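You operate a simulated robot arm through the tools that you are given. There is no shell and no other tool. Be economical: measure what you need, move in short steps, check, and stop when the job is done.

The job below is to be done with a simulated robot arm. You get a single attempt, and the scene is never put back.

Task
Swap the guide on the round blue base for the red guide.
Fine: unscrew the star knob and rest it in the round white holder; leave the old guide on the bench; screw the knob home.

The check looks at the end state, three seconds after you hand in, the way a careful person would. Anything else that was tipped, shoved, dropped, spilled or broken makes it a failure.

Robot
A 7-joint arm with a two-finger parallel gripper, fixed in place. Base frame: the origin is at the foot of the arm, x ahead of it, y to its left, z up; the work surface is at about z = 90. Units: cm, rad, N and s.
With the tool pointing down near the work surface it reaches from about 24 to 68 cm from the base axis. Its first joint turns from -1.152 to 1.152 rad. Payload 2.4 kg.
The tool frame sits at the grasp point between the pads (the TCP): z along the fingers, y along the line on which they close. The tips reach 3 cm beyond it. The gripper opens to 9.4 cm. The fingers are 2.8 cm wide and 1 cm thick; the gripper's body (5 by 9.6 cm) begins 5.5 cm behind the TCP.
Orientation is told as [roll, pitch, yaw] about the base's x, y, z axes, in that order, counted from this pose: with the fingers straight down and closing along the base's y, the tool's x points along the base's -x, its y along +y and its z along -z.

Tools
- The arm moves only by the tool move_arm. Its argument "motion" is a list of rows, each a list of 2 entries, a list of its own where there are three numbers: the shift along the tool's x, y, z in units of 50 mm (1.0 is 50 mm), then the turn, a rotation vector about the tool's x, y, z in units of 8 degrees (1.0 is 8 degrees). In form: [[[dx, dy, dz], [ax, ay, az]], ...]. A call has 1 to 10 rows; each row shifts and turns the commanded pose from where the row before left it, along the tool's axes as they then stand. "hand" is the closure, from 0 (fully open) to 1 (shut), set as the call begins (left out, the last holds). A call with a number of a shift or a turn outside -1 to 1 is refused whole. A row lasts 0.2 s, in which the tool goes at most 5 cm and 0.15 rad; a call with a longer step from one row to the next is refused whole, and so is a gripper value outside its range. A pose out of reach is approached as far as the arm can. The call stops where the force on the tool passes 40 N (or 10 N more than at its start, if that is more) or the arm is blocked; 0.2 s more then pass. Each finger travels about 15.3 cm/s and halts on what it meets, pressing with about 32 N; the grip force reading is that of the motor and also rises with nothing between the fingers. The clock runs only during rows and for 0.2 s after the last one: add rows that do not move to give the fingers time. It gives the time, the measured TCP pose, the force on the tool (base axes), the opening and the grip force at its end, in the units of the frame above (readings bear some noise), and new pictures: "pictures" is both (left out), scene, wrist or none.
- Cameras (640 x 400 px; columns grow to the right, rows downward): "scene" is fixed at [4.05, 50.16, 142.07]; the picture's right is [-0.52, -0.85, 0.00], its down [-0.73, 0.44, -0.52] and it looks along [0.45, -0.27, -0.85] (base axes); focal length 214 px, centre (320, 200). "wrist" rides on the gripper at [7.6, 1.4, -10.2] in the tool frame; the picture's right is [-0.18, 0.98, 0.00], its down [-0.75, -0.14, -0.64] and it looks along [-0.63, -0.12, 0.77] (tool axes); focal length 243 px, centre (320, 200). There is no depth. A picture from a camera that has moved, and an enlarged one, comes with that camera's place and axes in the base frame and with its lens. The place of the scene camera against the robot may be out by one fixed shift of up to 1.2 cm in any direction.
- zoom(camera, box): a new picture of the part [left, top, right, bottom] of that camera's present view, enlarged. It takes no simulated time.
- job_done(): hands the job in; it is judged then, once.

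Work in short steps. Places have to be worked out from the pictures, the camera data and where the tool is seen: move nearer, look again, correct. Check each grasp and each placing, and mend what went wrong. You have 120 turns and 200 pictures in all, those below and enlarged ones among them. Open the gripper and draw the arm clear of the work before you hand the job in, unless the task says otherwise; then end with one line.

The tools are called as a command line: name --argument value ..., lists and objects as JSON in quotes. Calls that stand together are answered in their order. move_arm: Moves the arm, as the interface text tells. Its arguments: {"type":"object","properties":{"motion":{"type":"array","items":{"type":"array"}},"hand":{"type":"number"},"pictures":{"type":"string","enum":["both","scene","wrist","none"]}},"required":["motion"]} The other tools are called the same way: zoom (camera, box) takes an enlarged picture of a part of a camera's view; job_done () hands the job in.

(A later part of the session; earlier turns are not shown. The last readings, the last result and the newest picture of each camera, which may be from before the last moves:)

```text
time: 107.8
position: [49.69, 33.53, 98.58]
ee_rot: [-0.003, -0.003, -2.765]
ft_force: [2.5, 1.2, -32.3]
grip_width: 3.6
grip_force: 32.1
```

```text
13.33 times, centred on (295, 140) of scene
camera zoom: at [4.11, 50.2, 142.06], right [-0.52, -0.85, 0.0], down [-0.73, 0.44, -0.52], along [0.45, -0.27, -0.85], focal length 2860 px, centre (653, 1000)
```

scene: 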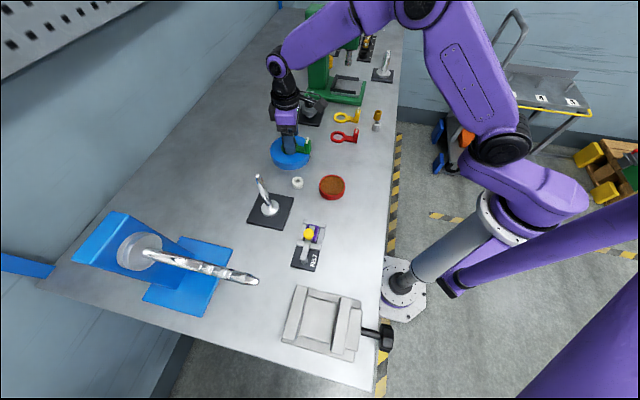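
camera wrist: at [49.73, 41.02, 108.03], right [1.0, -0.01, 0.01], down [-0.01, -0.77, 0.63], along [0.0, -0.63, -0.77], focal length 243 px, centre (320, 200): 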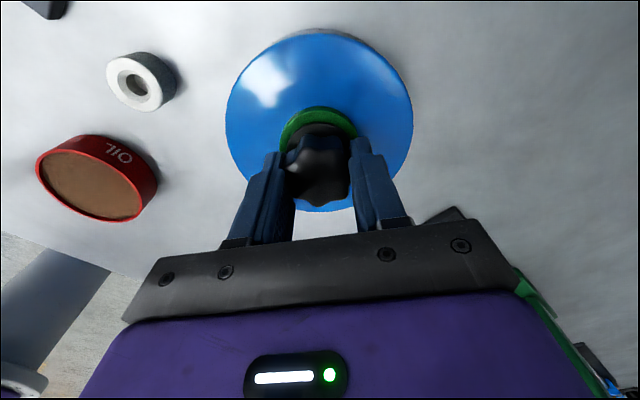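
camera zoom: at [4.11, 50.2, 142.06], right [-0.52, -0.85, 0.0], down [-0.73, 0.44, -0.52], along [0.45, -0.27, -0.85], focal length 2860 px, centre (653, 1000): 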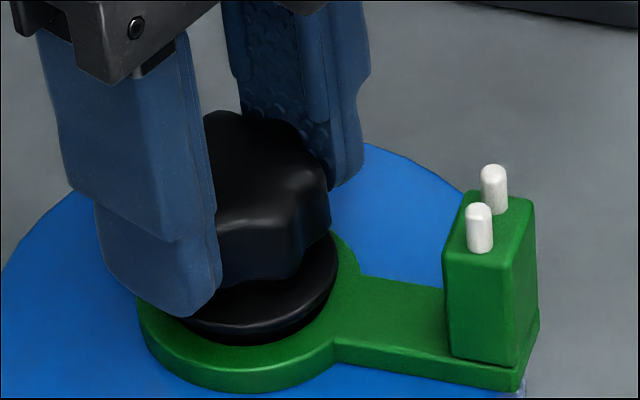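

It is held axially (32 N), so I need to know whether the knob really turns with the fingers. I'll release, rewind part way, and regrip without bias to check lobe positions over small turns.

move_arm --motion '[[[0, 0, 0], [0, 0, 0]], [[0, 0, -0.35], [0, 0, 0]], [[0, 0, -0.25], [0, 0, 1]], [[0, 0, 0], [0, 0, 1]], [[0, 0, 0], [0, 0, 1]], [[0, 0, 0], [0, 0, 1]], [[0, 0, 0], [0, 0, 1]], [[0, 0, 0], [0, 0, 1]], [[0, 0, 0], [0, 0, 1]], [[0, 0, 0], [0, 0, 1]]]' --hand 0.4 --pictures "none"

move_arm --motion '[[[0, 0, 0], [0, 0, 1]], [[0, 0, 0], [0, 0, 1]], [[0, 0, 0], [0, 0, 1]], [[0, 0, 0], [0, 0, 1]], [[0, 0, 0], [0, 0, 1]], [[0, 0, 0], [0, 0, 1]], [[0, 0, 0], [0, 0, 1]], [[0, 0, 0], [0, 0, 1]], [[0, 0, 0], [0, 0, 1]], [[0, 0, 0], [0, 0, 1]]]' --pictures "none"

move_arm --motion '[[[0, 0, 0], [0, 0, 1]], [[0, 0, 0], [0, 0, 1]], [[0, 0, 0], [0, 0, 1]], [[0, 0, 0], [0, 0, 1]], [[0, 0, 0], [0, 0, 1]], [[0, 0, 0], [0, 0, 1]], [[0, 0, 0], [0, 0, 1]], [[0, 0, 0], [0, 0, 1]], [[0, 0, 0], [0, 0, 1]], [[0, 0, 0], [0, 0, 1]]]' --pictures "none"

move_arm --motion '[[[0, 0, 0], [0, 0, 1]], [[0, 0, 0], [0, 0, 1]], [[0, 0, 0], [0, 0, 1]], [[0, 0, 0], [0, 0, 1]], [[0, 0, 0], [0, 0, 1]], [[0, 0, 0], [0, 0, 1]], [[0, 0, 0], [0, 0, 1]]]' --pictures "none"

zoom --camera "scene" --box '[275, 125, 315, 155]'

zoom --camera "wrist" --box '[200, 60, 440, 220]'

```text
time: 110.0
position: [49.66, 33.46, 101.77]
ee_rot: [-0.006, -0.004, 2.398]
ft_force: [0.8, 0.0, -0.2]
grip_width: 5.64
grip_force: 0.1
```

```text
time: 112.2
position: [49.87, 33.41, 101.86]
ee_rot: [0.002, -0.006, 1.001]
ft_force: [0.4, 0.2, -0.1]
grip_width: 5.64
grip_force: 0.0
```

```text
time: 114.4
position: [49.79, 33.52, 101.87]
ee_rot: [0.007, 0.0, -0.395]
ft_force: [-1.5, -0.4, -0.3]
grip_width: 5.64
grip_force: 0.0
```

```text
time: 116.0
position: [49.65, 33.47, 101.75]
ee_rot: [0.003, 0.007, -1.371]
ft_force: [0.0, 0.1, -0.3]
grip_width: 5.66
grip_force: 0.0
```

```text
13.33 times, centred on (295, 140) of scene
camera zoom: at [4.05, 50.16, 142.07], right [-0.52, -0.85, 0.0], down [-0.73, 0.44, -0.52], along [0.45, -0.27, -0.85], focal length 2860 px, centre (653, 1000)
```

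zoom: 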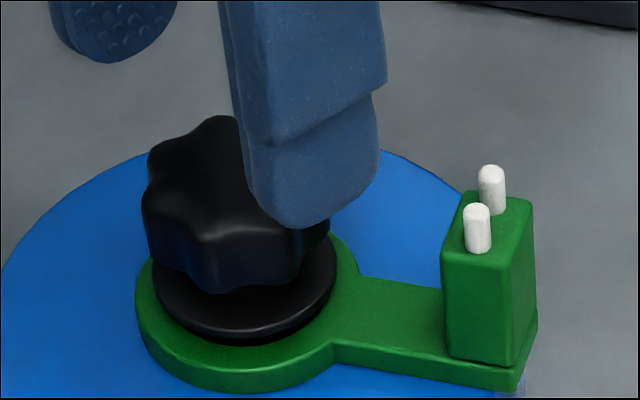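

```text
2.50 times, centred on (320, 140) of wrist
camera zoom: at [49.59, 41.22, 112.03], right [1.0, 0.01, 0.0], down [0.01, -0.77, 0.64], along [0.01, -0.64, -0.77], focal length 606 px, centre (320, 350)
```

zoom: 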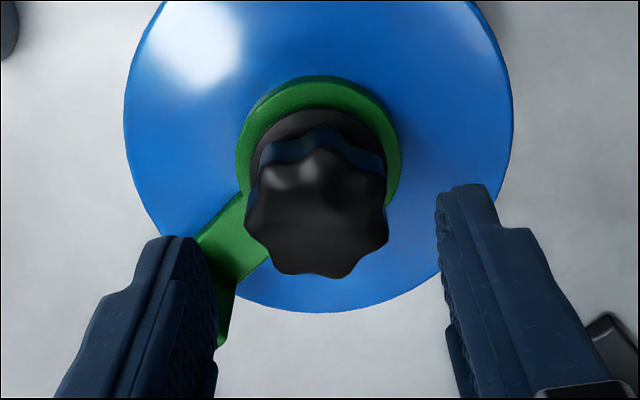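

The knob's lobes are exactly where they were at t=89, so it has not turned at all. The fingers slipped and the knob is jammed in this state. I'll try the other way: grip at yaw ~0 and turn clockwise a little to free it.

move_arm --motion '[[[0, 0, 0], [0, 0, -1]], [[0, 0, 0], [0, 0, -1]], [[0, 0, 0], [0, 0, -1]], [[0, 0, 0], [0, 0, -1]], [[0, 0, 0], [0, 0, -1]], [[0, 0, 0], [0, 0, -1]], [[0, 0, 0], [0, 0, -1]], [[0, 0, 0], [0, 0, -1]], [[0, 0, 0], [0, 0, -1]], [[0, 0, 0], [0, 0, -1]]]' --hand 0.5 --pictures "none"

move_arm --motion '[[[0, 0.0, 0.3], [0, 0, 0]], [[0, 0, 0.3], [0, 0, 0]], [[0, 0, 0.2], [0, 0, 0]], [[0, 0, 0], [0, 0, 0]]]' --pictures "none"

move_arm --motion '[[[0, 0, 0], [0, 0, 0]], [[0, 0, 0], [0, 0, 0]], [[0, 0, 0], [0, 0, 0]]]' --hand 1 --pictures "none"

zoom --camera "scene" --box '[275, 125, 315, 155]'

move_arm --motion '[[[0, 0, 0], [0, 0, 1]], [[0, 0, 0], [0, 0, 1]], [[0, 0, 0], [0, 0, 1]]]' --pictures "none"

zoom --camera "scene" --box '[275, 125, 315, 155]'

```text
time: 118.2
position: [49.87, 33.53, 101.68]
ee_rot: [0.007, -0.002, 0.029]
ft_force: [0.3, -0.9, 0.5]
grip_width: 4.7
grip_force: 0.1
```

```text
time: 119.2
position: [49.7, 33.4, 97.73]
ee_rot: [0.007, -0.002, 0.028]
ft_force: [-0.3, 0.1, -0.8]
grip_width: 4.67
grip_force: 0.1
```

```text
time: 120.0
position: [49.64, 33.44, 97.74]
ee_rot: [0.005, -0.001, 0.026]
ft_force: [-7.6, -5.8, -0.6]
grip_width: 3.64
grip_force: 31.6
```

```text
13.33 times, centred on (295, 140) of scene
camera zoom: at [4.03, 50.15, 142.08], right [-0.52, -0.85, 0.0], down [-0.73, 0.44, -0.52], along [0.45, -0.27, -0.85], focal length 2860 px, centre (653, 1000)
```

zoom: 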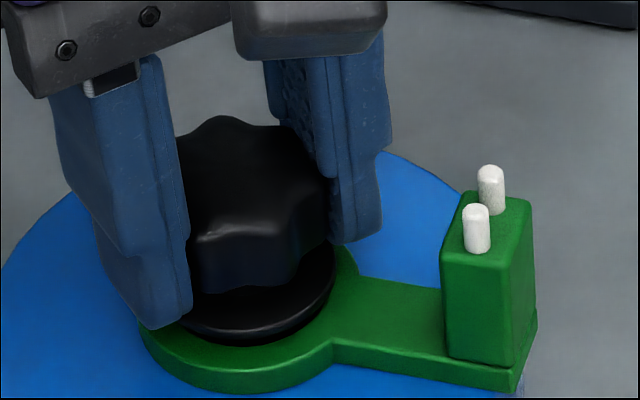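

```text
time: 120.8
position: [49.69, 33.5, 97.75]
ee_rot: [0.005, 0.004, -0.395]
ft_force: [-12.9, -5.1, -5.9]
grip_width: 3.64
grip_force: 32.0
```

```text
13.33 times, centred on (295, 140) of scene
camera zoom: at [4.03, 50.16, 142.08], right [-0.52, -0.85, 0.0], down [-0.73, 0.44, -0.52], along [0.45, -0.27, -0.85], focal length 2860 px, centre (653, 1000)
```

zoom: 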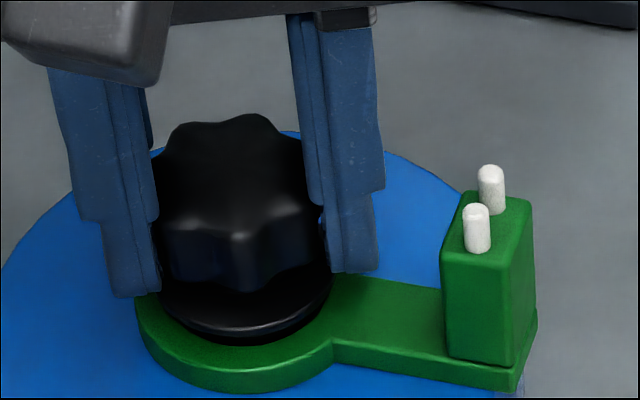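

Clockwise it does follow (the lobes shifted by about half a pitch). Now I'll go counter-clockwise 48° in the same grip and see where it stops.

move_arm --motion '[[[0, 0, 0], [0, 0, -1]], [[0, 0, 0], [0, 0, -1]], [[0, 0, 0], [0, 0, -1]]]' --pictures "none"

zoom --camera "scene" --box '[275, 125, 315, 155]'

move_arm --motion '[[[0, 0, 0], [0, 0, -1]], [[0, 0, 0], [0, 0, -1]], [[0, 0, 0], [0, 0, -1]]]' --pictures "none"

zoom --camera "scene" --box '[275, 125, 315, 155]'

```text
time: 121.6
position: [49.79, 33.62, 97.92]
ee_rot: [0.008, -0.006, 0.029]
ft_force: [-8.8, -4.6, -2.5]
grip_width: 3.64
grip_force: 32.4
```

```text
13.33 times, centred on (295, 140) of scene
camera zoom: at [4.03, 50.15, 142.08], right [-0.52, -0.85, 0.0], down [-0.73, 0.44, -0.52], along [0.45, -0.27, -0.85], focal length 2860 px, centre (653, 1000)
```

zoom: 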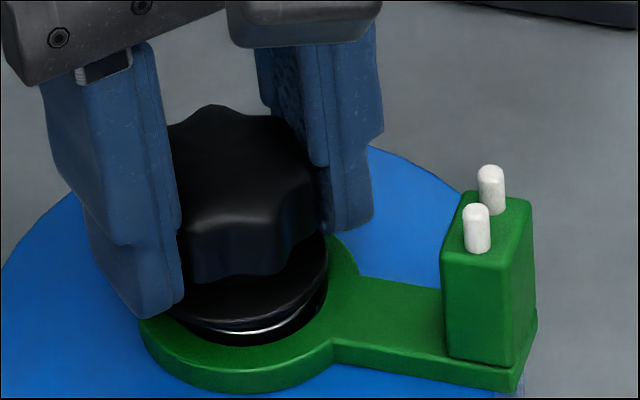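

```text
time: 122.4
position: [49.79, 33.38, 97.79]
ee_rot: [0.006, -0.007, 0.449]
ft_force: [-2.9, -2.3, -0.4]
grip_width: 3.63
grip_force: 32.3
```

```text
13.33 times, centred on (295, 140) of scene
camera zoom: at [4.04, 50.16, 142.08], right [-0.52, -0.85, 0.0], down [-0.73, 0.44, -0.52], along [0.45, -0.27, -0.85], focal length 2860 px, centre (653, 1000)
```

zoom: 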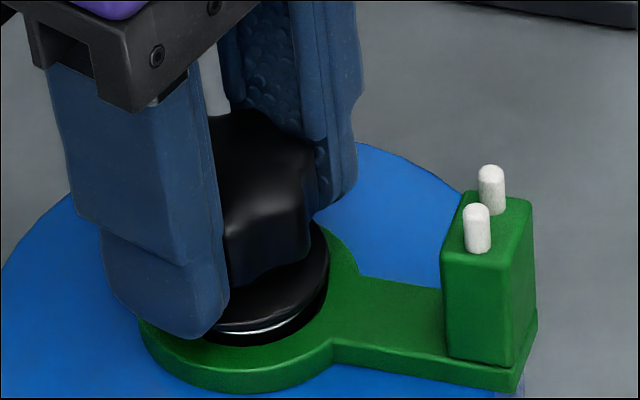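

The knob popped up and the silver stud is showing, so it is free now. I'll lift slowly with checks.

move_arm --motion '[[[0, 0, -0.03], [0, 0, 0]], [[0, 0, -0.03], [0, 0, 0]], [[0, 0, -0.03], [0, 0, 0]], [[0, 0, -0.03], [0, 0, 0]]]' --pictures "none"

zoom --camera "scene" --box '[275, 125, 315, 155]'

```text
time: 123.4
position: [49.77, 33.44, 98.59]
ee_rot: [0.005, -0.005, 0.447]
ft_force: [0.1, 0.7, 0.5]
grip_width: 3.61
grip_force: 32.1
```

```text
13.33 times, centred on (295, 140) of scene
camera zoom: at [4.05, 50.16, 142.07], right [-0.52, -0.85, 0.0], down [-0.73, 0.44, -0.52], along [0.45, -0.27, -0.85], focal length 2860 px, centre (653, 1000)
```

zoom: 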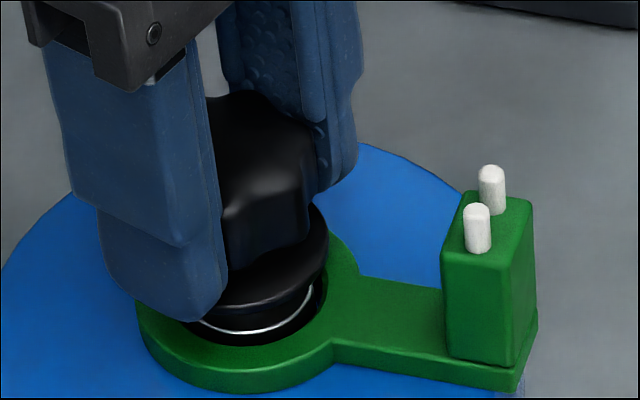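

It's coming up with the fingers. Continuing slowly.

move_arm --motion '[[[0, 0, -0.03], [0, 0, 0]], [[0, 0, -0.03], [0, 0, 0]], [[0, 0, -0.03], [0, 0, 0]], [[0, 0, -0.03], [0, 0, 0]], [[0, 0, -0.03], [0, 0, 0]]]' --pictures "none"

zoom --camera "scene" --box '[275, 120, 315, 150]'

```text
time: 124.6
position: [49.64, 33.31, 99.11]
ee_rot: [0.006, -0.005, 0.447]
ft_force: [0.6, -0.2, 0.0]
grip_width: 3.62
grip_force: 32.1
```

```text
13.33 times, centred on (295, 135) of scene
camera zoom: at [4.05, 50.16, 142.07], right [-0.52, -0.85, 0.0], down [-0.73, 0.44, -0.52], along [0.45, -0.27, -0.85], focal length 2860 px, centre (653, 1067)
```

zoom: 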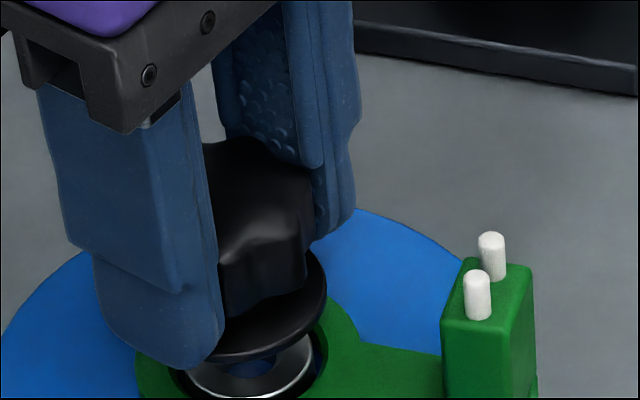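

The knob is clearing a silver threaded boss. I'll keep lifting gently.

move_arm --motion '[[[0, 0, -0.04], [0, 0, 0]], [[0, 0, -0.04], [0, 0, 0]], [[0, 0, -0.04], [0, 0, 0]], [[0, 0, -0.04], [0, 0, 0]], [[0, 0, -0.05], [0, 0, 0]], [[0, 0, -0.05], [0, 0, 0]], [[0, 0, -0.05], [0, 0, 0]], [[0, 0, -0.05], [0, 0, 0]]]' --pictures "none"

zoom --camera "scene" --box '[270, 110, 320, 150]'

```text
time: 126.4
position: [49.63, 33.52, 100.99]
ee_rot: [0.006, -0.006, 0.445]
ft_force: [0.2, -0.6, -0.1]
grip_width: 3.63
grip_force: 32.1
```

```text
10.00 times, centred on (295, 130) of scene
camera zoom: at [4.05, 50.16, 142.07], right [-0.52, -0.85, 0.0], down [-0.73, 0.44, -0.52], along [0.45, -0.27, -0.85], focal length 2145 px, centre (570, 900)
```

zoom: 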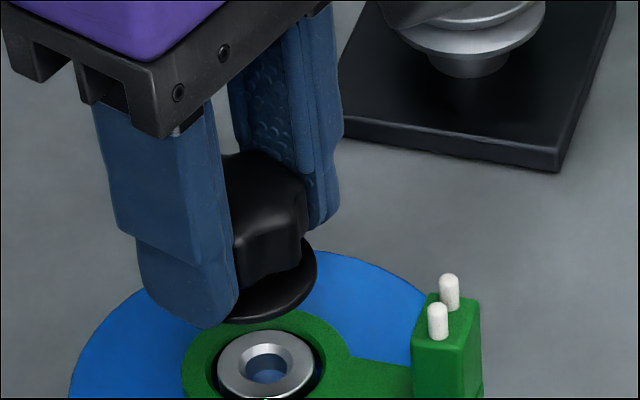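

The flange is well above the boss. I'll lift 5 cm more and look at the stud.

move_arm --motion '[[[0, 0, -0.06], [0, 0, 0]], [[0, 0, -0.08], [0, 0, 0]], [[0, 0, -0.1], [0, 0, 0]], [[0, 0, -0.15], [0, 0, 0]], [[0, 0, -0.2], [0, 0, 0]], [[0, 0, -0.2], [0, 0, 0]], [[0, 0, -0.2], [0, 0, 0]], [[0, 0, -0.2], [0, 0, 0]]]' --pictures "none"

zoom --camera "scene" --box '[250, 100, 330, 160]'

zoom --camera "wrist" --box '[160, 0, 480, 220]'

```text
time: 128.2
position: [49.84, 33.3, 106.81]
ee_rot: [0.006, -0.003, 0.447]
ft_force: [-0.7, -0.1, -1.0]
grip_width: 3.65
grip_force: 31.8
```

```text
6.67 times, centred on (290, 130) of scene
camera zoom: at [4.05, 50.16, 142.07], right [-0.52, -0.85, 0.0], down [-0.73, 0.44, -0.52], along [0.45, -0.27, -0.85], focal length 1430 px, centre (520, 667)
```

zoom: 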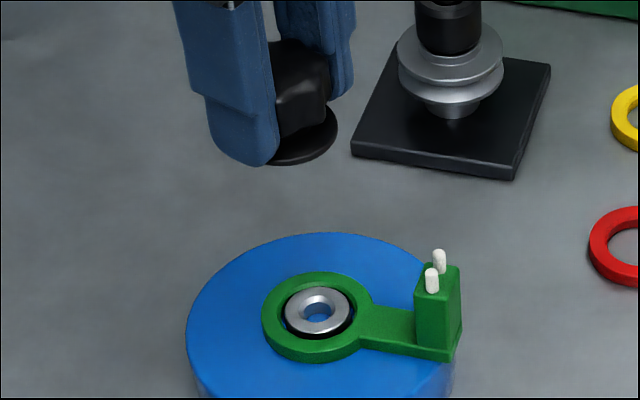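

```text
1.82 times, centred on (320, 110) of wrist
camera zoom: at [42.33, 31.41, 117.1], right [-0.26, 0.97, 0.01], down [0.74, 0.19, 0.64], along [0.62, 0.17, -0.76], focal length 441 px, centre (320, 364)
```

zoom: 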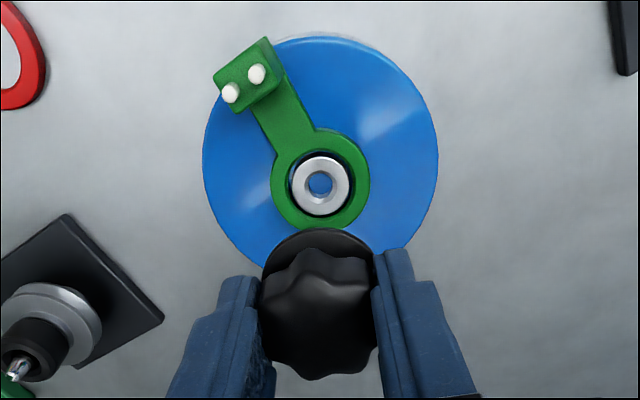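

The knob is held cleanly, and the boss and guide are exposed. I'll carry the knob above the white holder (estimated at 38.4, 37.0), staying high.

move_arm --motion '[[[0.25, 0.234, 0], [0, 0, 0]], [[0.3, 0.28, 0], [0, 0, 0]], [[0.3, 0.28, 0], [0, 0, 0]], [[0.3, 0.28, 0], [0, 0, 0]], [[0.3, 0.28, 0], [0, 0, 0]], [[0.296, 0.28, 0], [0, 0, 0]], [[0, 0, 0], [0, 0, 0]]]' --pictures "none"

zoom --camera "wrist" --box '[160, 0, 480, 220]'

zoom --camera "scene" --box '[250, 140, 330, 200]'

```text
time: 129.8
position: [37.94, 37.0, 106.86]
ee_rot: [0.004, -0.004, 0.445]
ft_force: [-0.5, 0.1, -0.1]
grip_width: 3.63
grip_force: 32.1
```

```text
1.82 times, centred on (320, 110) of wrist
camera zoom: at [30.45, 35.11, 117.13], right [-0.26, 0.97, 0.01], down [0.74, 0.19, 0.65], along [0.62, 0.17, -0.76], focal length 441 px, centre (320, 364)
```

zoom: 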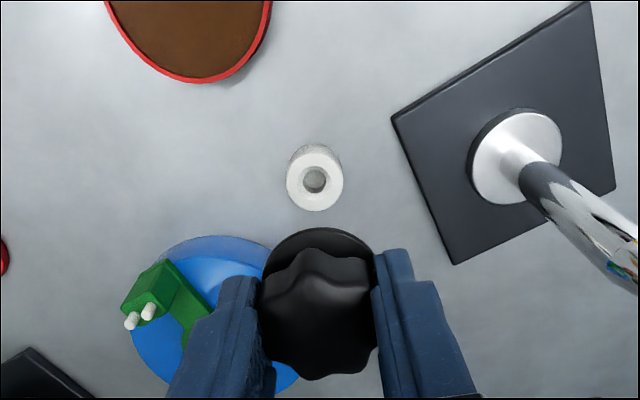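

```text
6.67 times, centred on (290, 170) of scene
camera zoom: at [4.05, 50.16, 142.07], right [-0.52, -0.85, 0.0], down [-0.73, 0.44, -0.52], along [0.45, -0.27, -0.85], focal length 1430 px, centre (520, 400)
```

zoom: 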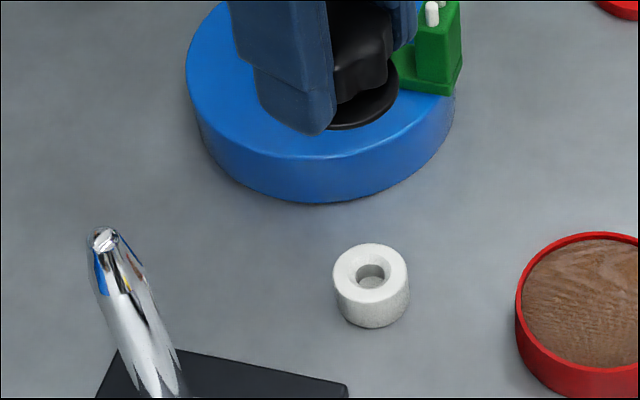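

The holder's hole relative to the stud axis works out to a shift of about (+0.5, −0.14) cm. I'll apply it and lower to about 3 cm above seating for a check.

move_arm --motion '[[[-0.08, -0.07, 0], [0, 0, 0]], [[0, 0, 0.3], [0, 0, 0]], [[0, 0, 0.4], [0, 0, 0]], [[0, 0, 0.4], [0, 0, 0]], [[0, 0, 0.35], [0, 0, 0]], [[0, 0, 0.2], [0, 0, 0]], [[0, 0, 0], [0, 0, 0]]]' --pictures "none"

zoom --camera "wrist" --box '[240, 70, 400, 220]'

zoom --camera "scene" --box '[270, 155, 330, 200]'

```text
time: 131.4
position: [38.84, 37.09, 98.72]
ee_rot: [0.005, -0.007, 0.447]
ft_force: [0.4, 0.1, 0.1]
grip_width: 3.63
grip_force: 32.2
```

```text
2.67 times, centred on (320, 145) of wrist
camera zoom: at [31.29, 35.13, 108.97], right [-0.26, 0.97, 0.01], down [0.74, 0.19, 0.65], along [0.62, 0.17, -0.76], focal length 647 px, centre (320, 347)
```

zoom: 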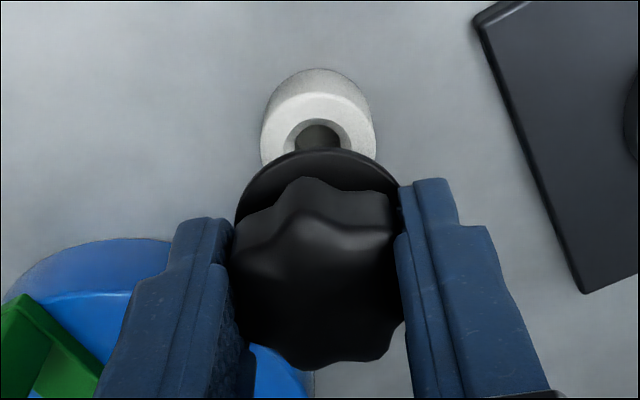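

```text
8.89 times, centred on (300, 178) of scene
camera zoom: at [4.05, 50.16, 142.07], right [-0.52, -0.85, 0.0], down [-0.73, 0.44, -0.52], along [0.45, -0.27, -0.85], focal length 1906 px, centre (498, 400)
```

zoom: 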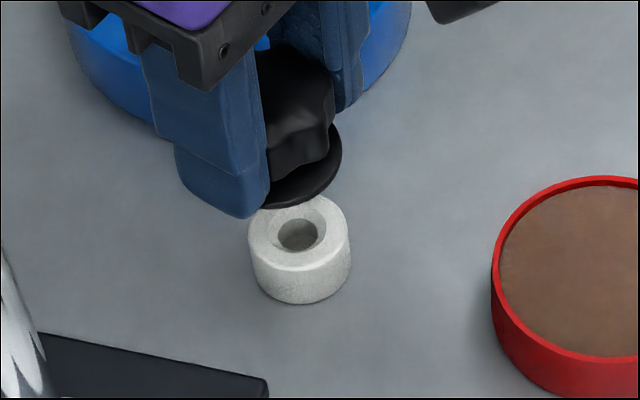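

Both views indicate the knob is about 0.5 cm too far in +x from the hole. I'll shift −0.5 in x, lower 1.3 cm, and recheck.

move_arm --motion '[[[0.09, 0.035, 0], [0, 0, 0]], [[0, 0, 0.13], [0, 0, 0]], [[0, 0, 0.13], [0, 0, 0]], [[0, 0, 0], [0, 0, 0]]]' --pictures "none"

zoom --camera "wrist" --box '[240, 70, 400, 220]'

zoom --camera "scene" --box '[270, 155, 330, 200]'

```text
time: 132.4
position: [38.38, 36.87, 97.41]
ee_rot: [0.004, -0.006, 0.446]
ft_force: [0.1, 0.2, -0.5]
grip_width: 3.63
grip_force: 32.3
```

```text
2.67 times, centred on (320, 145) of wrist
camera zoom: at [30.87, 34.9, 107.6], right [-0.26, 0.97, 0.01], down [0.74, 0.19, 0.65], along [0.62, 0.17, -0.76], focal length 647 px, centre (320, 347)
```

zoom: 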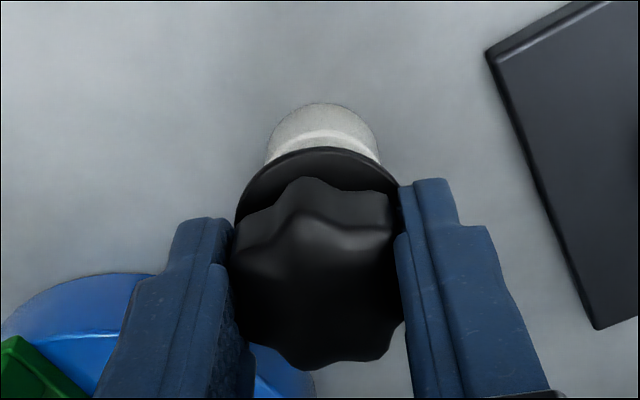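

```text
8.89 times, centred on (300, 178) of scene
camera zoom: at [4.05, 50.16, 142.07], right [-0.52, -0.85, 0.0], down [-0.73, 0.44, -0.52], along [0.45, -0.27, -0.85], focal length 1906 px, centre (498, 400)
```

zoom: 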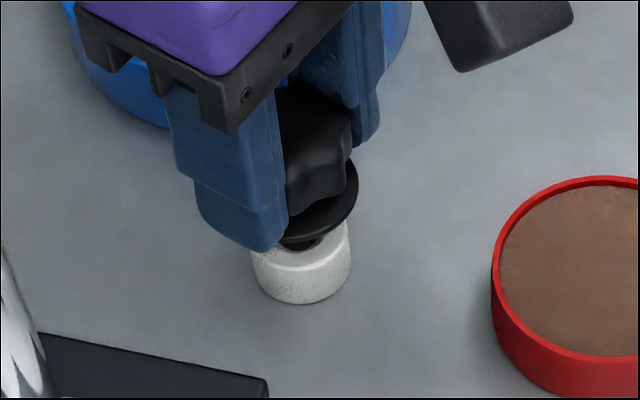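

The flange is now concentric over the holder within about 0.2 cm and the stud is near the hole. I'll lower slowly, watching the force.

move_arm --motion '[[[0.02, 0.01, 0.06], [0, 0, 0]], [[0, 0, 0.06], [0, 0, 0]], [[0, 0, 0.06], [0, 0, 0]]]' --pictures "none"

zoom --camera "scene" --box '[270, 155, 330, 200]'

```text
time: 133.2
position: [38.28, 36.82, 96.52]
ee_rot: [0.005, -0.005, 0.446]
ft_force: [0.3, 0.2, 0.3]
grip_width: 3.6
grip_force: 32.3
```

```text
8.89 times, centred on (300, 178) of scene
camera zoom: at [4.05, 50.16, 142.07], right [-0.52, -0.85, 0.0], down [-0.73, 0.44, -0.52], along [0.45, -0.27, -0.85], focal length 1906 px, centre (498, 400)
```

zoom: 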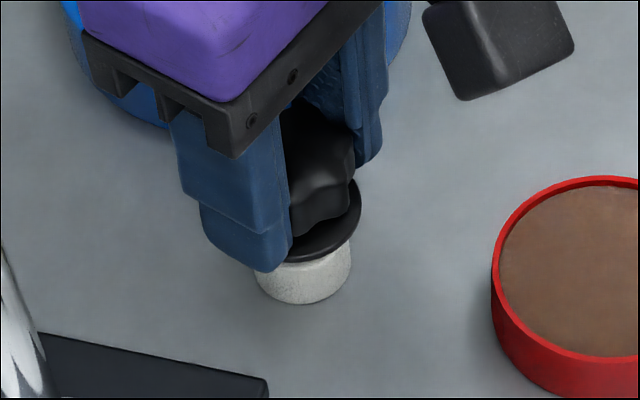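

No contact force yet. I'll keep lowering in small steps.

move_arm --motion '[[[0, 0, 0.05], [0, 0, 0]], [[0, 0, 0.05], [0, 0, 0]], [[0, 0, 0.0], [0, 0, 0]]]' --pictures "none"

zoom --camera "scene" --box '[270, 155, 330, 200]'

```text
time: 134.0
position: [38.4, 36.99, 95.84]
ee_rot: [0.005, -0.005, 0.447]
ft_force: [0.4, 0.0, -0.9]
grip_width: 3.62
grip_force: 31.9
```

```text
8.89 times, centred on (300, 178) of scene
camera zoom: at [4.05, 50.16, 142.07], right [-0.52, -0.85, 0.0], down [-0.73, 0.44, -0.52], along [0.45, -0.27, -0.85], focal length 1906 px, centre (498, 400)
```

zoom: 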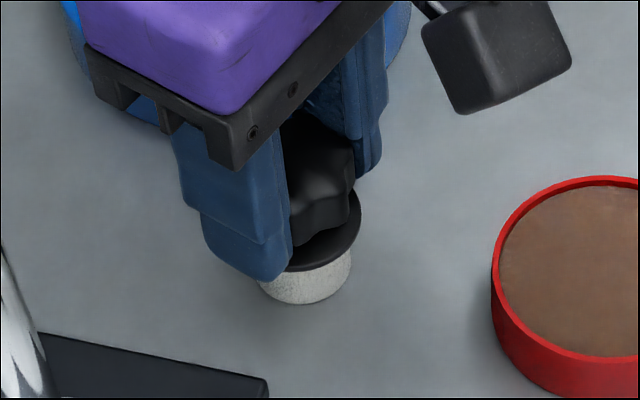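

The stud must be in the hole, since the flange is almost on the holder. I'll lower until there's a light touch.

move_arm --motion '[[[0, 0, 0.03], [0, 0, 0]], [[0, 0, 0.03], [0, 0, 0]], [[0, 0, 0.03], [0, 0, 0]]]' --pictures "none"

zoom --camera "scene" --box '[270, 155, 330, 200]'

```text
time: 134.8
position: [38.42, 37.02, 95.55]
ee_rot: [0.005, -0.006, 0.447]
ft_force: [-0.9, 0.1, -0.3]
grip_width: 3.6
grip_force: 31.9
```

```text
8.89 times, centred on (300, 178) of scene
camera zoom: at [4.05, 50.16, 142.07], right [-0.52, -0.85, 0.0], down [-0.73, 0.44, -0.52], along [0.45, -0.27, -0.85], focal length 1906 px, centre (498, 400)
```

zoom: 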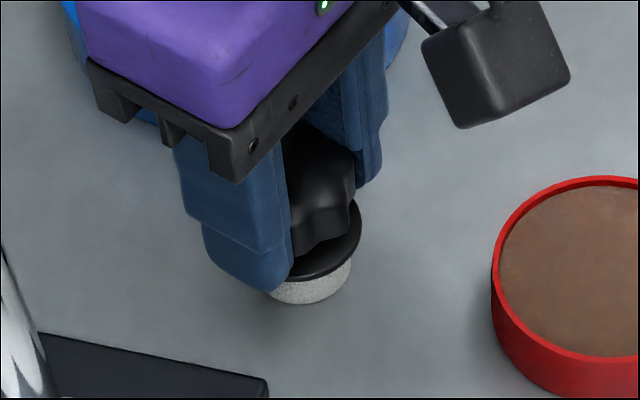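

Still free, so lowering further.

move_arm --motion '[[[0, 0, 0.03], [0, 0, 0]], [[0, 0, 0.03], [0, 0, 0]], [[0, 0, 0.03], [0, 0, 0]]]' --pictures "none"

zoom --camera "scene" --box '[270, 155, 330, 200]'

```text
time: 135.7
position: [38.36, 37.04, 95.32]
ee_rot: [0.007, -0.01, 0.445]
ft_force: [-0.3, -0.5, 4.2]
grip_width: 3.63
grip_force: 32.1
stopped in row 3: the force on the tool passed its limit (the readings are from after the stop); the commanded pose is now the measured one
```

```text
8.89 times, centred on (300, 178) of scene
camera zoom: at [4.05, 50.16, 142.08], right [-0.52, -0.85, 0.0], down [-0.73, 0.44, -0.52], along [0.45, -0.27, -0.85], focal length 1906 px, centre (498, 400)
```

zoom: 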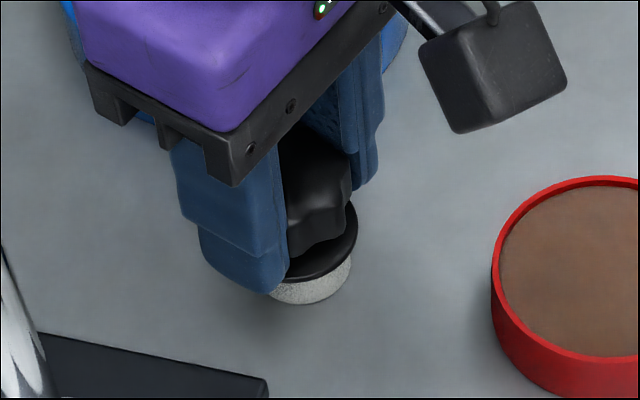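

Contact came at z=95.3, which matches the flange sitting on the holder. I'll release gently and check.

move_arm --motion '[[[0, 0, 0], [0, 0, 0]], [[0, 0, 0], [0, 0, 0]], [[0, 0, 0], [0, 0, 0]]]' --hand 0.4 --pictures "none"

move_arm --motion '[[[0, 0, -0.2], [0, 0, 0]], [[0, 0, -0.4], [0, 0, 0]], [[0, 0, -0.6], [0, 0, 0]], [[0, 0, -0.6], [0, 0, 0]], [[0, 0, -0.6], [0, 0, 0]]]' --pictures "none"

zoom --camera "scene" --box '[270, 155, 330, 200]'

zoom --camera "wrist" --box '[160, 0, 480, 220]'

```text
time: 136.5
position: [38.39, 37.04, 95.27]
ee_rot: [0.008, -0.009, 0.445]
ft_force: [-0.3, -0.6, -1.0]
grip_width: 5.64
grip_force: 0.1
```

```text
time: 137.7
position: [38.14, 36.92, 107.27]
ee_rot: [0.007, -0.008, 0.447]
ft_force: [0.9, -0.2, 0.1]
grip_width: 5.67
grip_force: 0.1
```

```text
8.89 times, centred on (300, 178) of scene
camera zoom: at [4.05, 50.16, 142.07], right [-0.52, -0.85, 0.0], down [-0.73, 0.44, -0.52], along [0.45, -0.27, -0.85], focal length 1906 px, centre (498, 400)
```

zoom: 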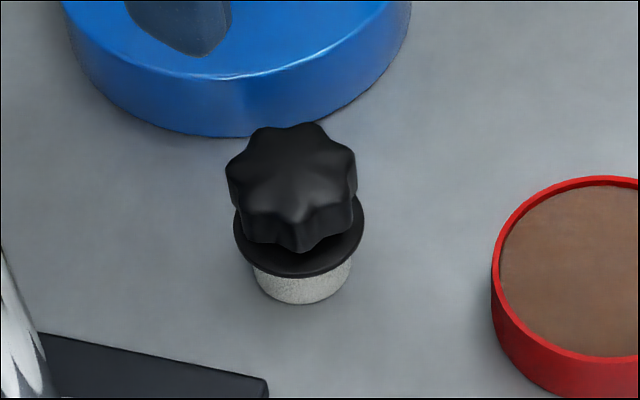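

```text
1.82 times, centred on (320, 110) of wrist
camera zoom: at [30.56, 34.9, 117.46], right [-0.26, 0.97, 0.01], down [0.74, 0.19, 0.65], along [0.62, 0.17, -0.76], focal length 441 px, centre (320, 364)
```

zoom: 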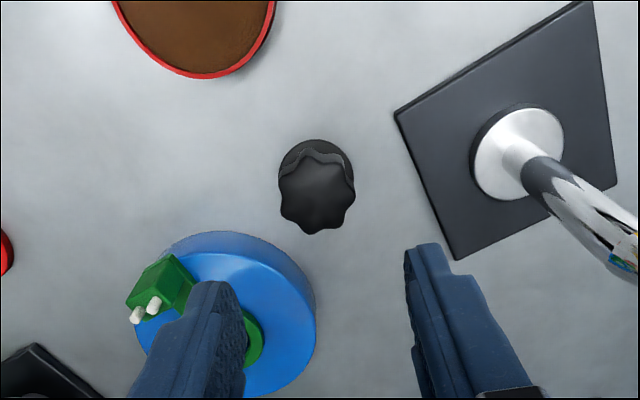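

The knob rests upright in the holder. Next is the green guide: I'll move over its block with the fingers closing perpendicular to its arm (yaw ≈57°).

move_arm --motion '[[[-0.215, -0.513, 0], [0, 0, 0]], [[-0.215, -0.513, 0], [0, 0, 0]], [[-0.215, -0.513, 0], [0, 0, 0]], [[-0.215, -0.513, 0], [0, 0, 0]], [[0, 0, 0], [0, 0, -1]], [[0, 0, 0], [0, 0, -1]], [[0, 0, 0], [0, 0, -1]], [[0, 0, 0], [0, 0, -0.9]], [[0, 0, 0], [0, 0, 0]]]' --hand 0.4 --pictures "wrist"

zoom --camera "wrist" --box '[220, 40, 420, 180]'

```text
time: 139.7
position: [46.63, 29.4, 107.17]
ee_rot: [-0.001, -0.013, 0.992]
ft_force: [-0.5, -0.1, -0.1]
grip_width: 5.63
grip_force: 0.0
camera wrist: at [41.16, 23.86, 117.35], right [-0.72, 0.69, 0.0], down [0.53, 0.55, 0.65], along [0.45, 0.47, -0.76], focal length 243 px, centre (320, 200)
```

wrist: 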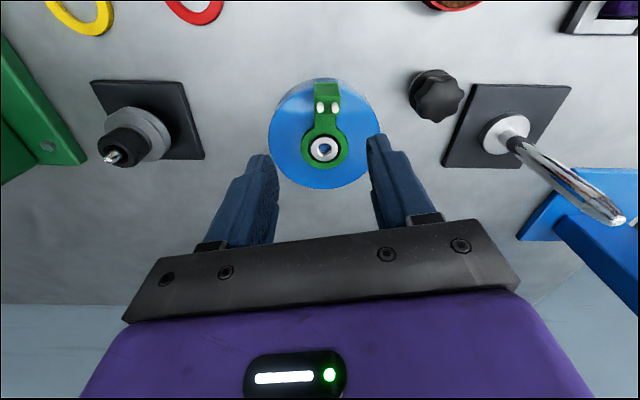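

```text
2.86 times, centred on (320, 110) of wrist
camera zoom: at [41.16, 23.86, 117.35], right [-0.72, 0.69, 0.0], down [0.53, 0.55, 0.65], along [0.45, 0.47, -0.76], focal length 693 px, centre (320, 457)
```

zoom: 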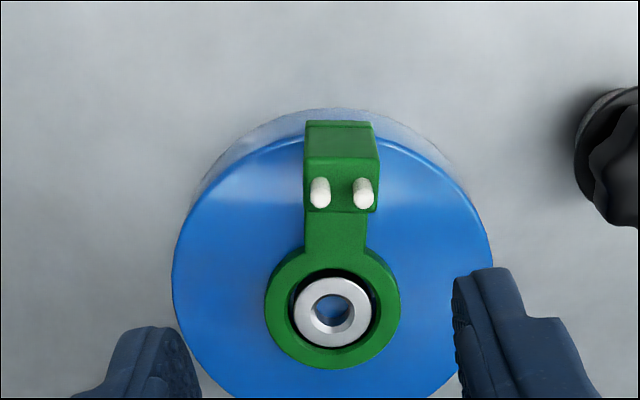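

The boss is at (49.67, 33.42) and the arm points at −135°, with the block near (45.55, 29.4). I'll set yaw to 45°, shift over the block and lower to 102.

move_arm --motion '[[[0.11, 0.167, 0], [0, 0, 0.74]], [[0, 0, 0.3], [0, 0, 0.74]], [[0, 0, 0.4], [0, 0, 0]], [[0, 0, 0.3], [0, 0, 0]], [[0, 0, 0], [0, 0, 0]]]' --pictures "none"

zoom --camera "wrist" --box '[200, 60, 440, 220]'

zoom --camera "scene" --box '[260, 110, 340, 170]'

```text
time: 140.9
position: [45.79, 29.34, 102.05]
ee_rot: [0.003, -0.012, 0.783]
ft_force: [-0.3, 0.5, -0.6]
grip_width: 5.62
grip_force: 0.0
```

```text
2.50 times, centred on (320, 140) of wrist
camera zoom: at [39.22, 25.04, 112.25], right [-0.56, 0.83, 0.01], down [0.63, 0.42, 0.65], along [0.53, 0.37, -0.76], focal length 606 px, centre (320, 350)
```

zoom: 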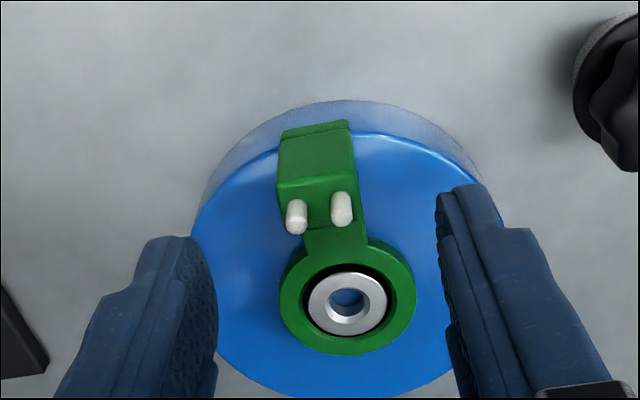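

```text
6.67 times, centred on (300, 140) of scene
camera zoom: at [4.05, 50.16, 142.07], right [-0.52, -0.85, 0.0], down [-0.73, 0.44, -0.52], along [0.45, -0.27, -0.85], focal length 1430 px, centre (453, 600)
```

zoom: 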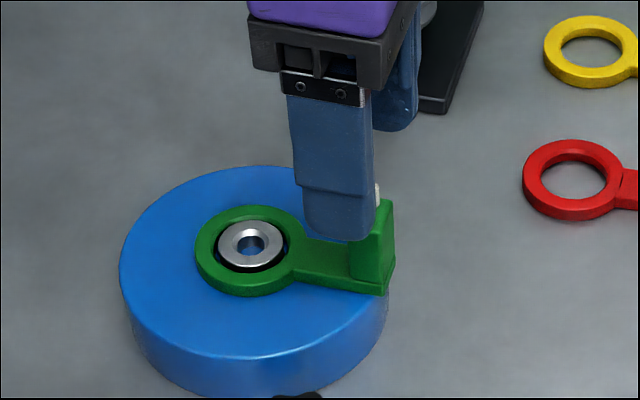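

The block is centred under the TCP and the arm is aligned with yaw 45°. I'll lower to z≈96.7 (tips just above the base top), then grip.

move_arm --motion '[[[0, 0, 0.3], [0, 0, 0]], [[0, 0, 0.3], [0, 0, 0]], [[0, 0, 0.3], [0, 0, 0]], [[0, 0, 0.13], [0, 0, 0]], [[0, 0, 0], [0, 0, 0]]]' --pictures "none"

move_arm --motion '[[[0, 0, 0], [0, 0, 0]], [[0, 0, 0], [0, 0, 0]], [[0, 0, 0], [0, 0, 0]]]' --hand 1 --pictures "none"

zoom --camera "scene" --box '[260, 110, 340, 170]'

zoom --camera "wrist" --box '[200, 60, 440, 220]'

```text
time: 142.1
position: [45.66, 29.54, 97.05]
ee_rot: [0.004, -0.01, 0.784]
ft_force: [0.0, 0.4, 0.2]
grip_width: 5.64
grip_force: 0.1
```

```text
time: 142.9
position: [45.71, 29.5, 96.95]
ee_rot: [0.004, -0.01, 0.783]
ft_force: [0.0, -1.4, 0.2]
grip_width: 2.1
grip_force: 31.9
```

```text
6.67 times, centred on (300, 140) of scene
camera zoom: at [4.05, 50.16, 142.07], right [-0.52, -0.85, 0.0], down [-0.73, 0.44, -0.52], along [0.45, -0.27, -0.85], focal length 1430 px, centre (453, 600)
```

zoom: 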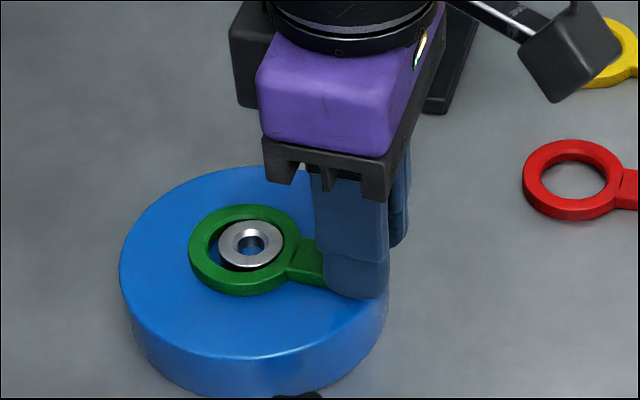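

```text
2.50 times, centred on (320, 140) of wrist
camera zoom: at [39.18, 25.17, 107.15], right [-0.56, 0.83, 0.01], down [0.63, 0.43, 0.65], along [0.53, 0.37, -0.76], focal length 606 px, centre (320, 350)
```

zoom: 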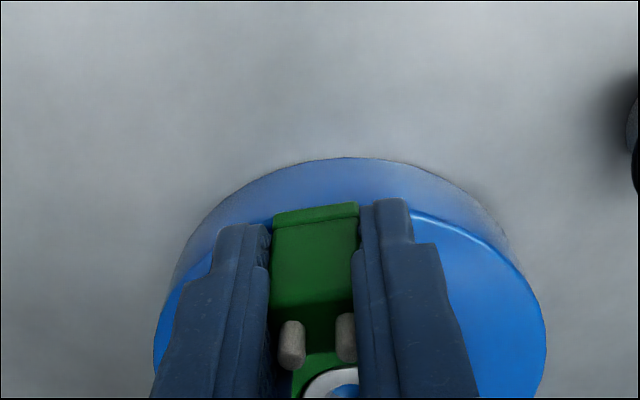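

The block is gripped (2.1 cm). I'll lift the green guide straight up slowly.

move_arm --motion '[[[0, 0, -0.1], [0, 0, 0]], [[0, 0, -0.1], [0, 0, 0]], [[0, 0, -0.1], [0, 0, 0]], [[0, 0, -0.15], [0, 0, 0]], [[0, 0, -0.2], [0, 0, 0]], [[0, 0, -0.3], [0, 0, 0]], [[0, 0, -0.3], [0, 0, 0]], [[0, 0, -0.3], [0, 0, 0]]]' --pictures "both"

zoom --camera "scene" --box '[260, 80, 400, 180]'

```text
time: 144.7
position: [45.49, 29.47, 104.83]
ee_rot: [0.004, -0.009, 0.783]
ft_force: [-0.4, -0.4, -0.1]
grip_width: 2.1
grip_force: 32.1
camera wrist: at [39.05, 25.16, 115.02], right [-0.56, 0.83, 0.01], down [0.63, 0.43, 0.65], along [0.53, 0.37, -0.76], focal length 243 px, centre (320, 200)
```

scene: 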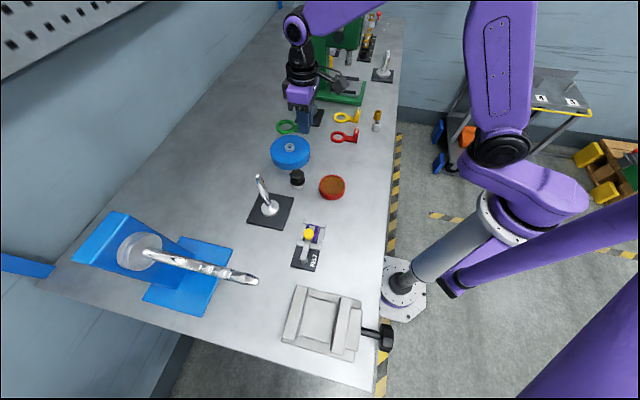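
wrist: 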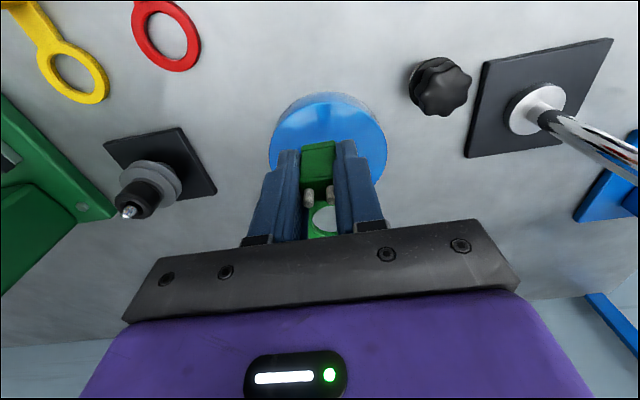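

```text
4.00 times, centred on (330, 130) of scene
camera zoom: at [4.05, 50.16, 142.07], right [-0.52, -0.85, 0.0], down [-0.73, 0.44, -0.52], along [0.45, -0.27, -0.85], focal length 858 px, centre (280, 480)
```

zoom: 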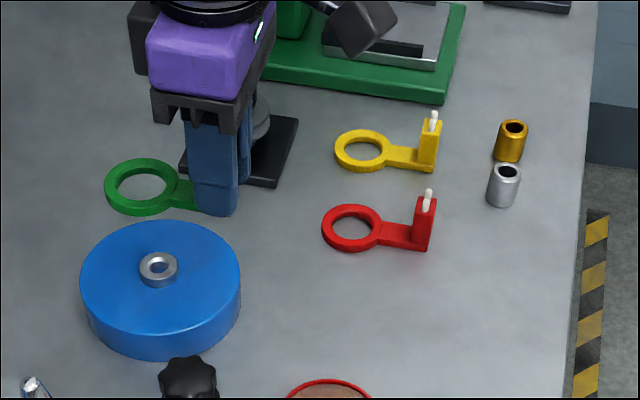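

The green guide is off and the base carries only the centre boss. I'll take it to clear bench at about (38.5, 20.5), keeping its yaw, and lower it partway.

move_arm --motion '[[[0.454, -0.056, 0], [0, 0, 0]], [[0.454, -0.056, 0], [0, 0, 0]], [[0.454, -0.056, 0], [0, 0, 0]], [[0.454, -0.056, 0], [0, 0, 0]], [[0.454, -0.056, 0], [0, 0, 0]], [[0, 0, 0.5], [0, 0, 0]], [[0, 0, 0.5], [0, 0, 0]], [[0, 0, 0.5], [0, 0, 0]], [[0, 0, 0.2], [0, 0, 0]], [[0, 0, 0], [0, 0, 0]]]' --pictures "scene"

zoom --camera "scene" --box '[280, 110, 400, 200]'

```text
time: 146.9
position: [38.66, 20.65, 96.16]
ee_rot: [0.004, -0.009, 0.784]
ft_force: [0.1, 0.0, -0.7]
grip_width: 2.12
grip_force: 32.0
```

scene: 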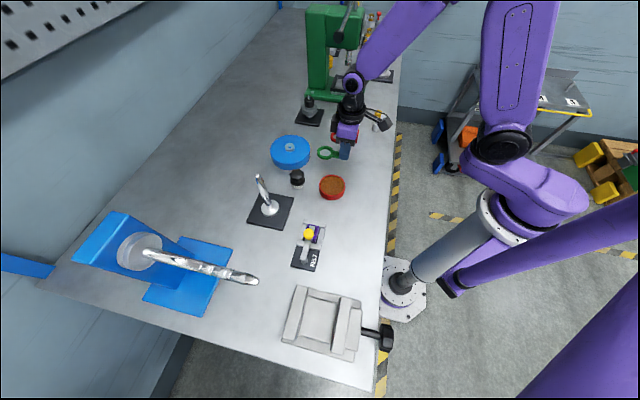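

```text
4.44 times, centred on (340, 155) of scene
camera zoom: at [4.05, 50.16, 142.07], right [-0.52, -0.85, 0.0], down [-0.73, 0.44, -0.52], along [0.45, -0.27, -0.85], focal length 953 px, centre (231, 400)
```

zoom: 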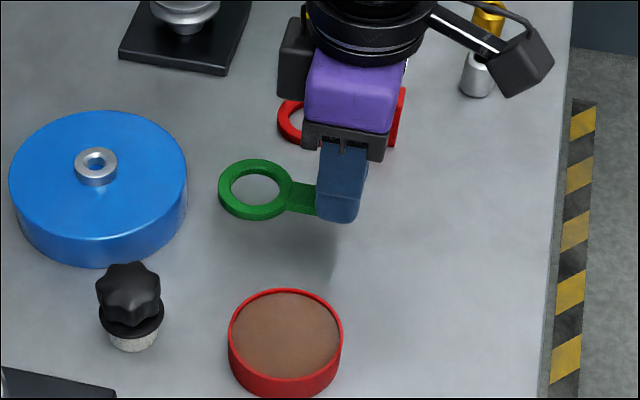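

The spot is clear. I'll lower slowly toward the bench until light contact.

move_arm --motion '[[[0, 0, 0.1], [0, 0, 0]], [[0, 0, 0.1], [0, 0, 0]], [[0, 0, 0.1], [0, 0, 0]], [[0, 0, 0.06], [0, 0, 0]], [[0, 0, 0.03], [0, 0, 0]], [[0, 0, 0.03], [0, 0, 0]]]' --pictures "none"

zoom --camera "scene" --box '[310, 120, 370, 165]'

```text
time: 148.3
position: [38.85, 20.62, 94.13]
ee_rot: [0.004, -0.014, 0.783]
ft_force: [-0.4, 1.2, -0.5]
grip_width: 2.07
grip_force: 31.9
```

```text
8.89 times, centred on (340, 142) of scene
camera zoom: at [4.05, 50.16, 142.07], right [-0.52, -0.85, 0.0], down [-0.73, 0.44, -0.52], along [0.45, -0.27, -0.85], focal length 1906 px, centre (142, 711)
```

zoom: 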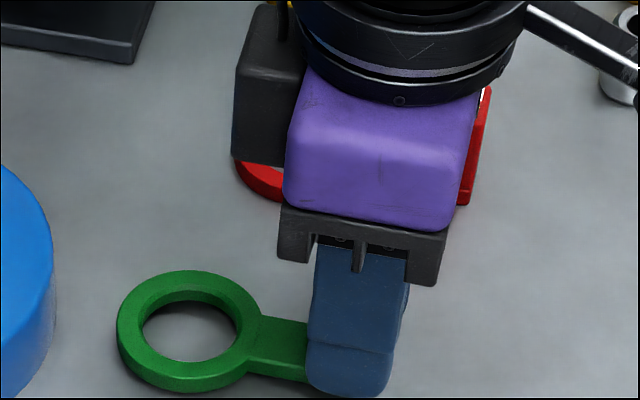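

Almost there. Continuing in 1.5 mm steps.

move_arm --motion '[[[0, 0, 0.03], [0, 0, 0]], [[0, 0, 0.03], [0, 0, 0]], [[0, 0, 0.03], [0, 0, 0]]]' --pictures "none"

```text
time: 149.1
position: [38.66, 20.54, 93.78]
ee_rot: [0.001, -0.014, 0.782]
ft_force: [-2.0, -2.9, 31.0]
grip_width: 2.1
grip_force: 32.0
```

Contact is made at z≈93.8. I'll ease up slightly, release, and lift away.

move_arm --motion '[[[0, 0, -0.05], [0, 0, 0]], [[0, 0, 0], [0, 0, 0]]]' --pictures "none"

move_arm --motion '[[[0, 0, 0], [0, 0, 0]], [[0, 0, 0], [0, 0, 0]], [[0, 0, -0.3], [0, 0, 0]], [[0, 0, -0.6], [0, 0, 0]], [[0, 0, -0.6], [0, 0, 0]], [[0, 0, -0.7], [0, 0, 0]], [[0, 0, 0], [0, 0, 0]]]' --hand 0.4 --pictures "both"

```text
time: 149.7
position: [38.5, 20.65, 93.81]
ee_rot: [0.004, -0.009, 0.784]
ft_force: [0.1, 0.2, 0.7]
grip_width: 2.09
grip_force: 31.9
```

```text
time: 151.3
position: [38.56, 20.59, 105.07]
ee_rot: [0.003, -0.012, 0.785]
ft_force: [-0.8, 0.3, 0.8]
grip_width: 5.61
grip_force: 0.0
camera wrist: at [32.05, 16.3, 115.22], right [-0.56, 0.83, 0.01], down [0.63, 0.43, 0.65], along [0.53, 0.37, -0.76], focal length 243 px, centre (320, 200)
```

scene: 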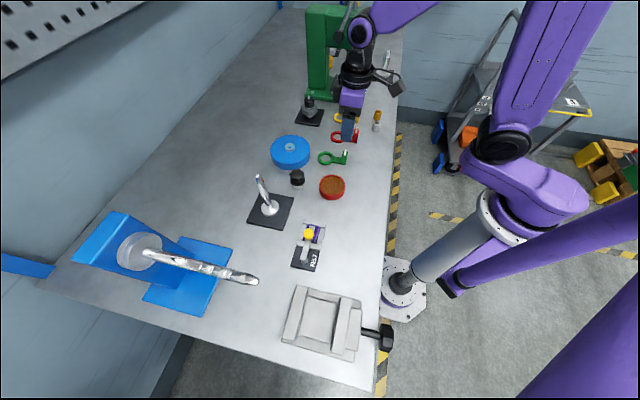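
wrist: 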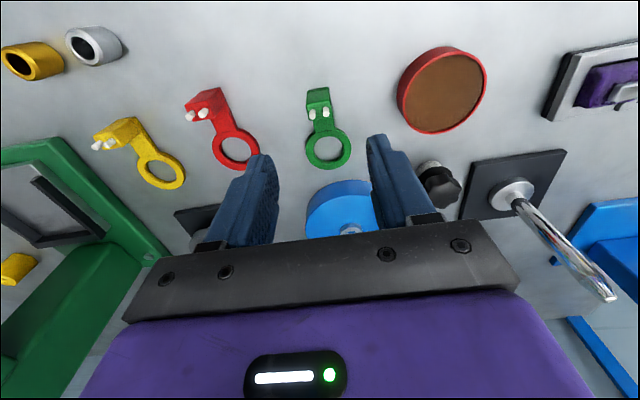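

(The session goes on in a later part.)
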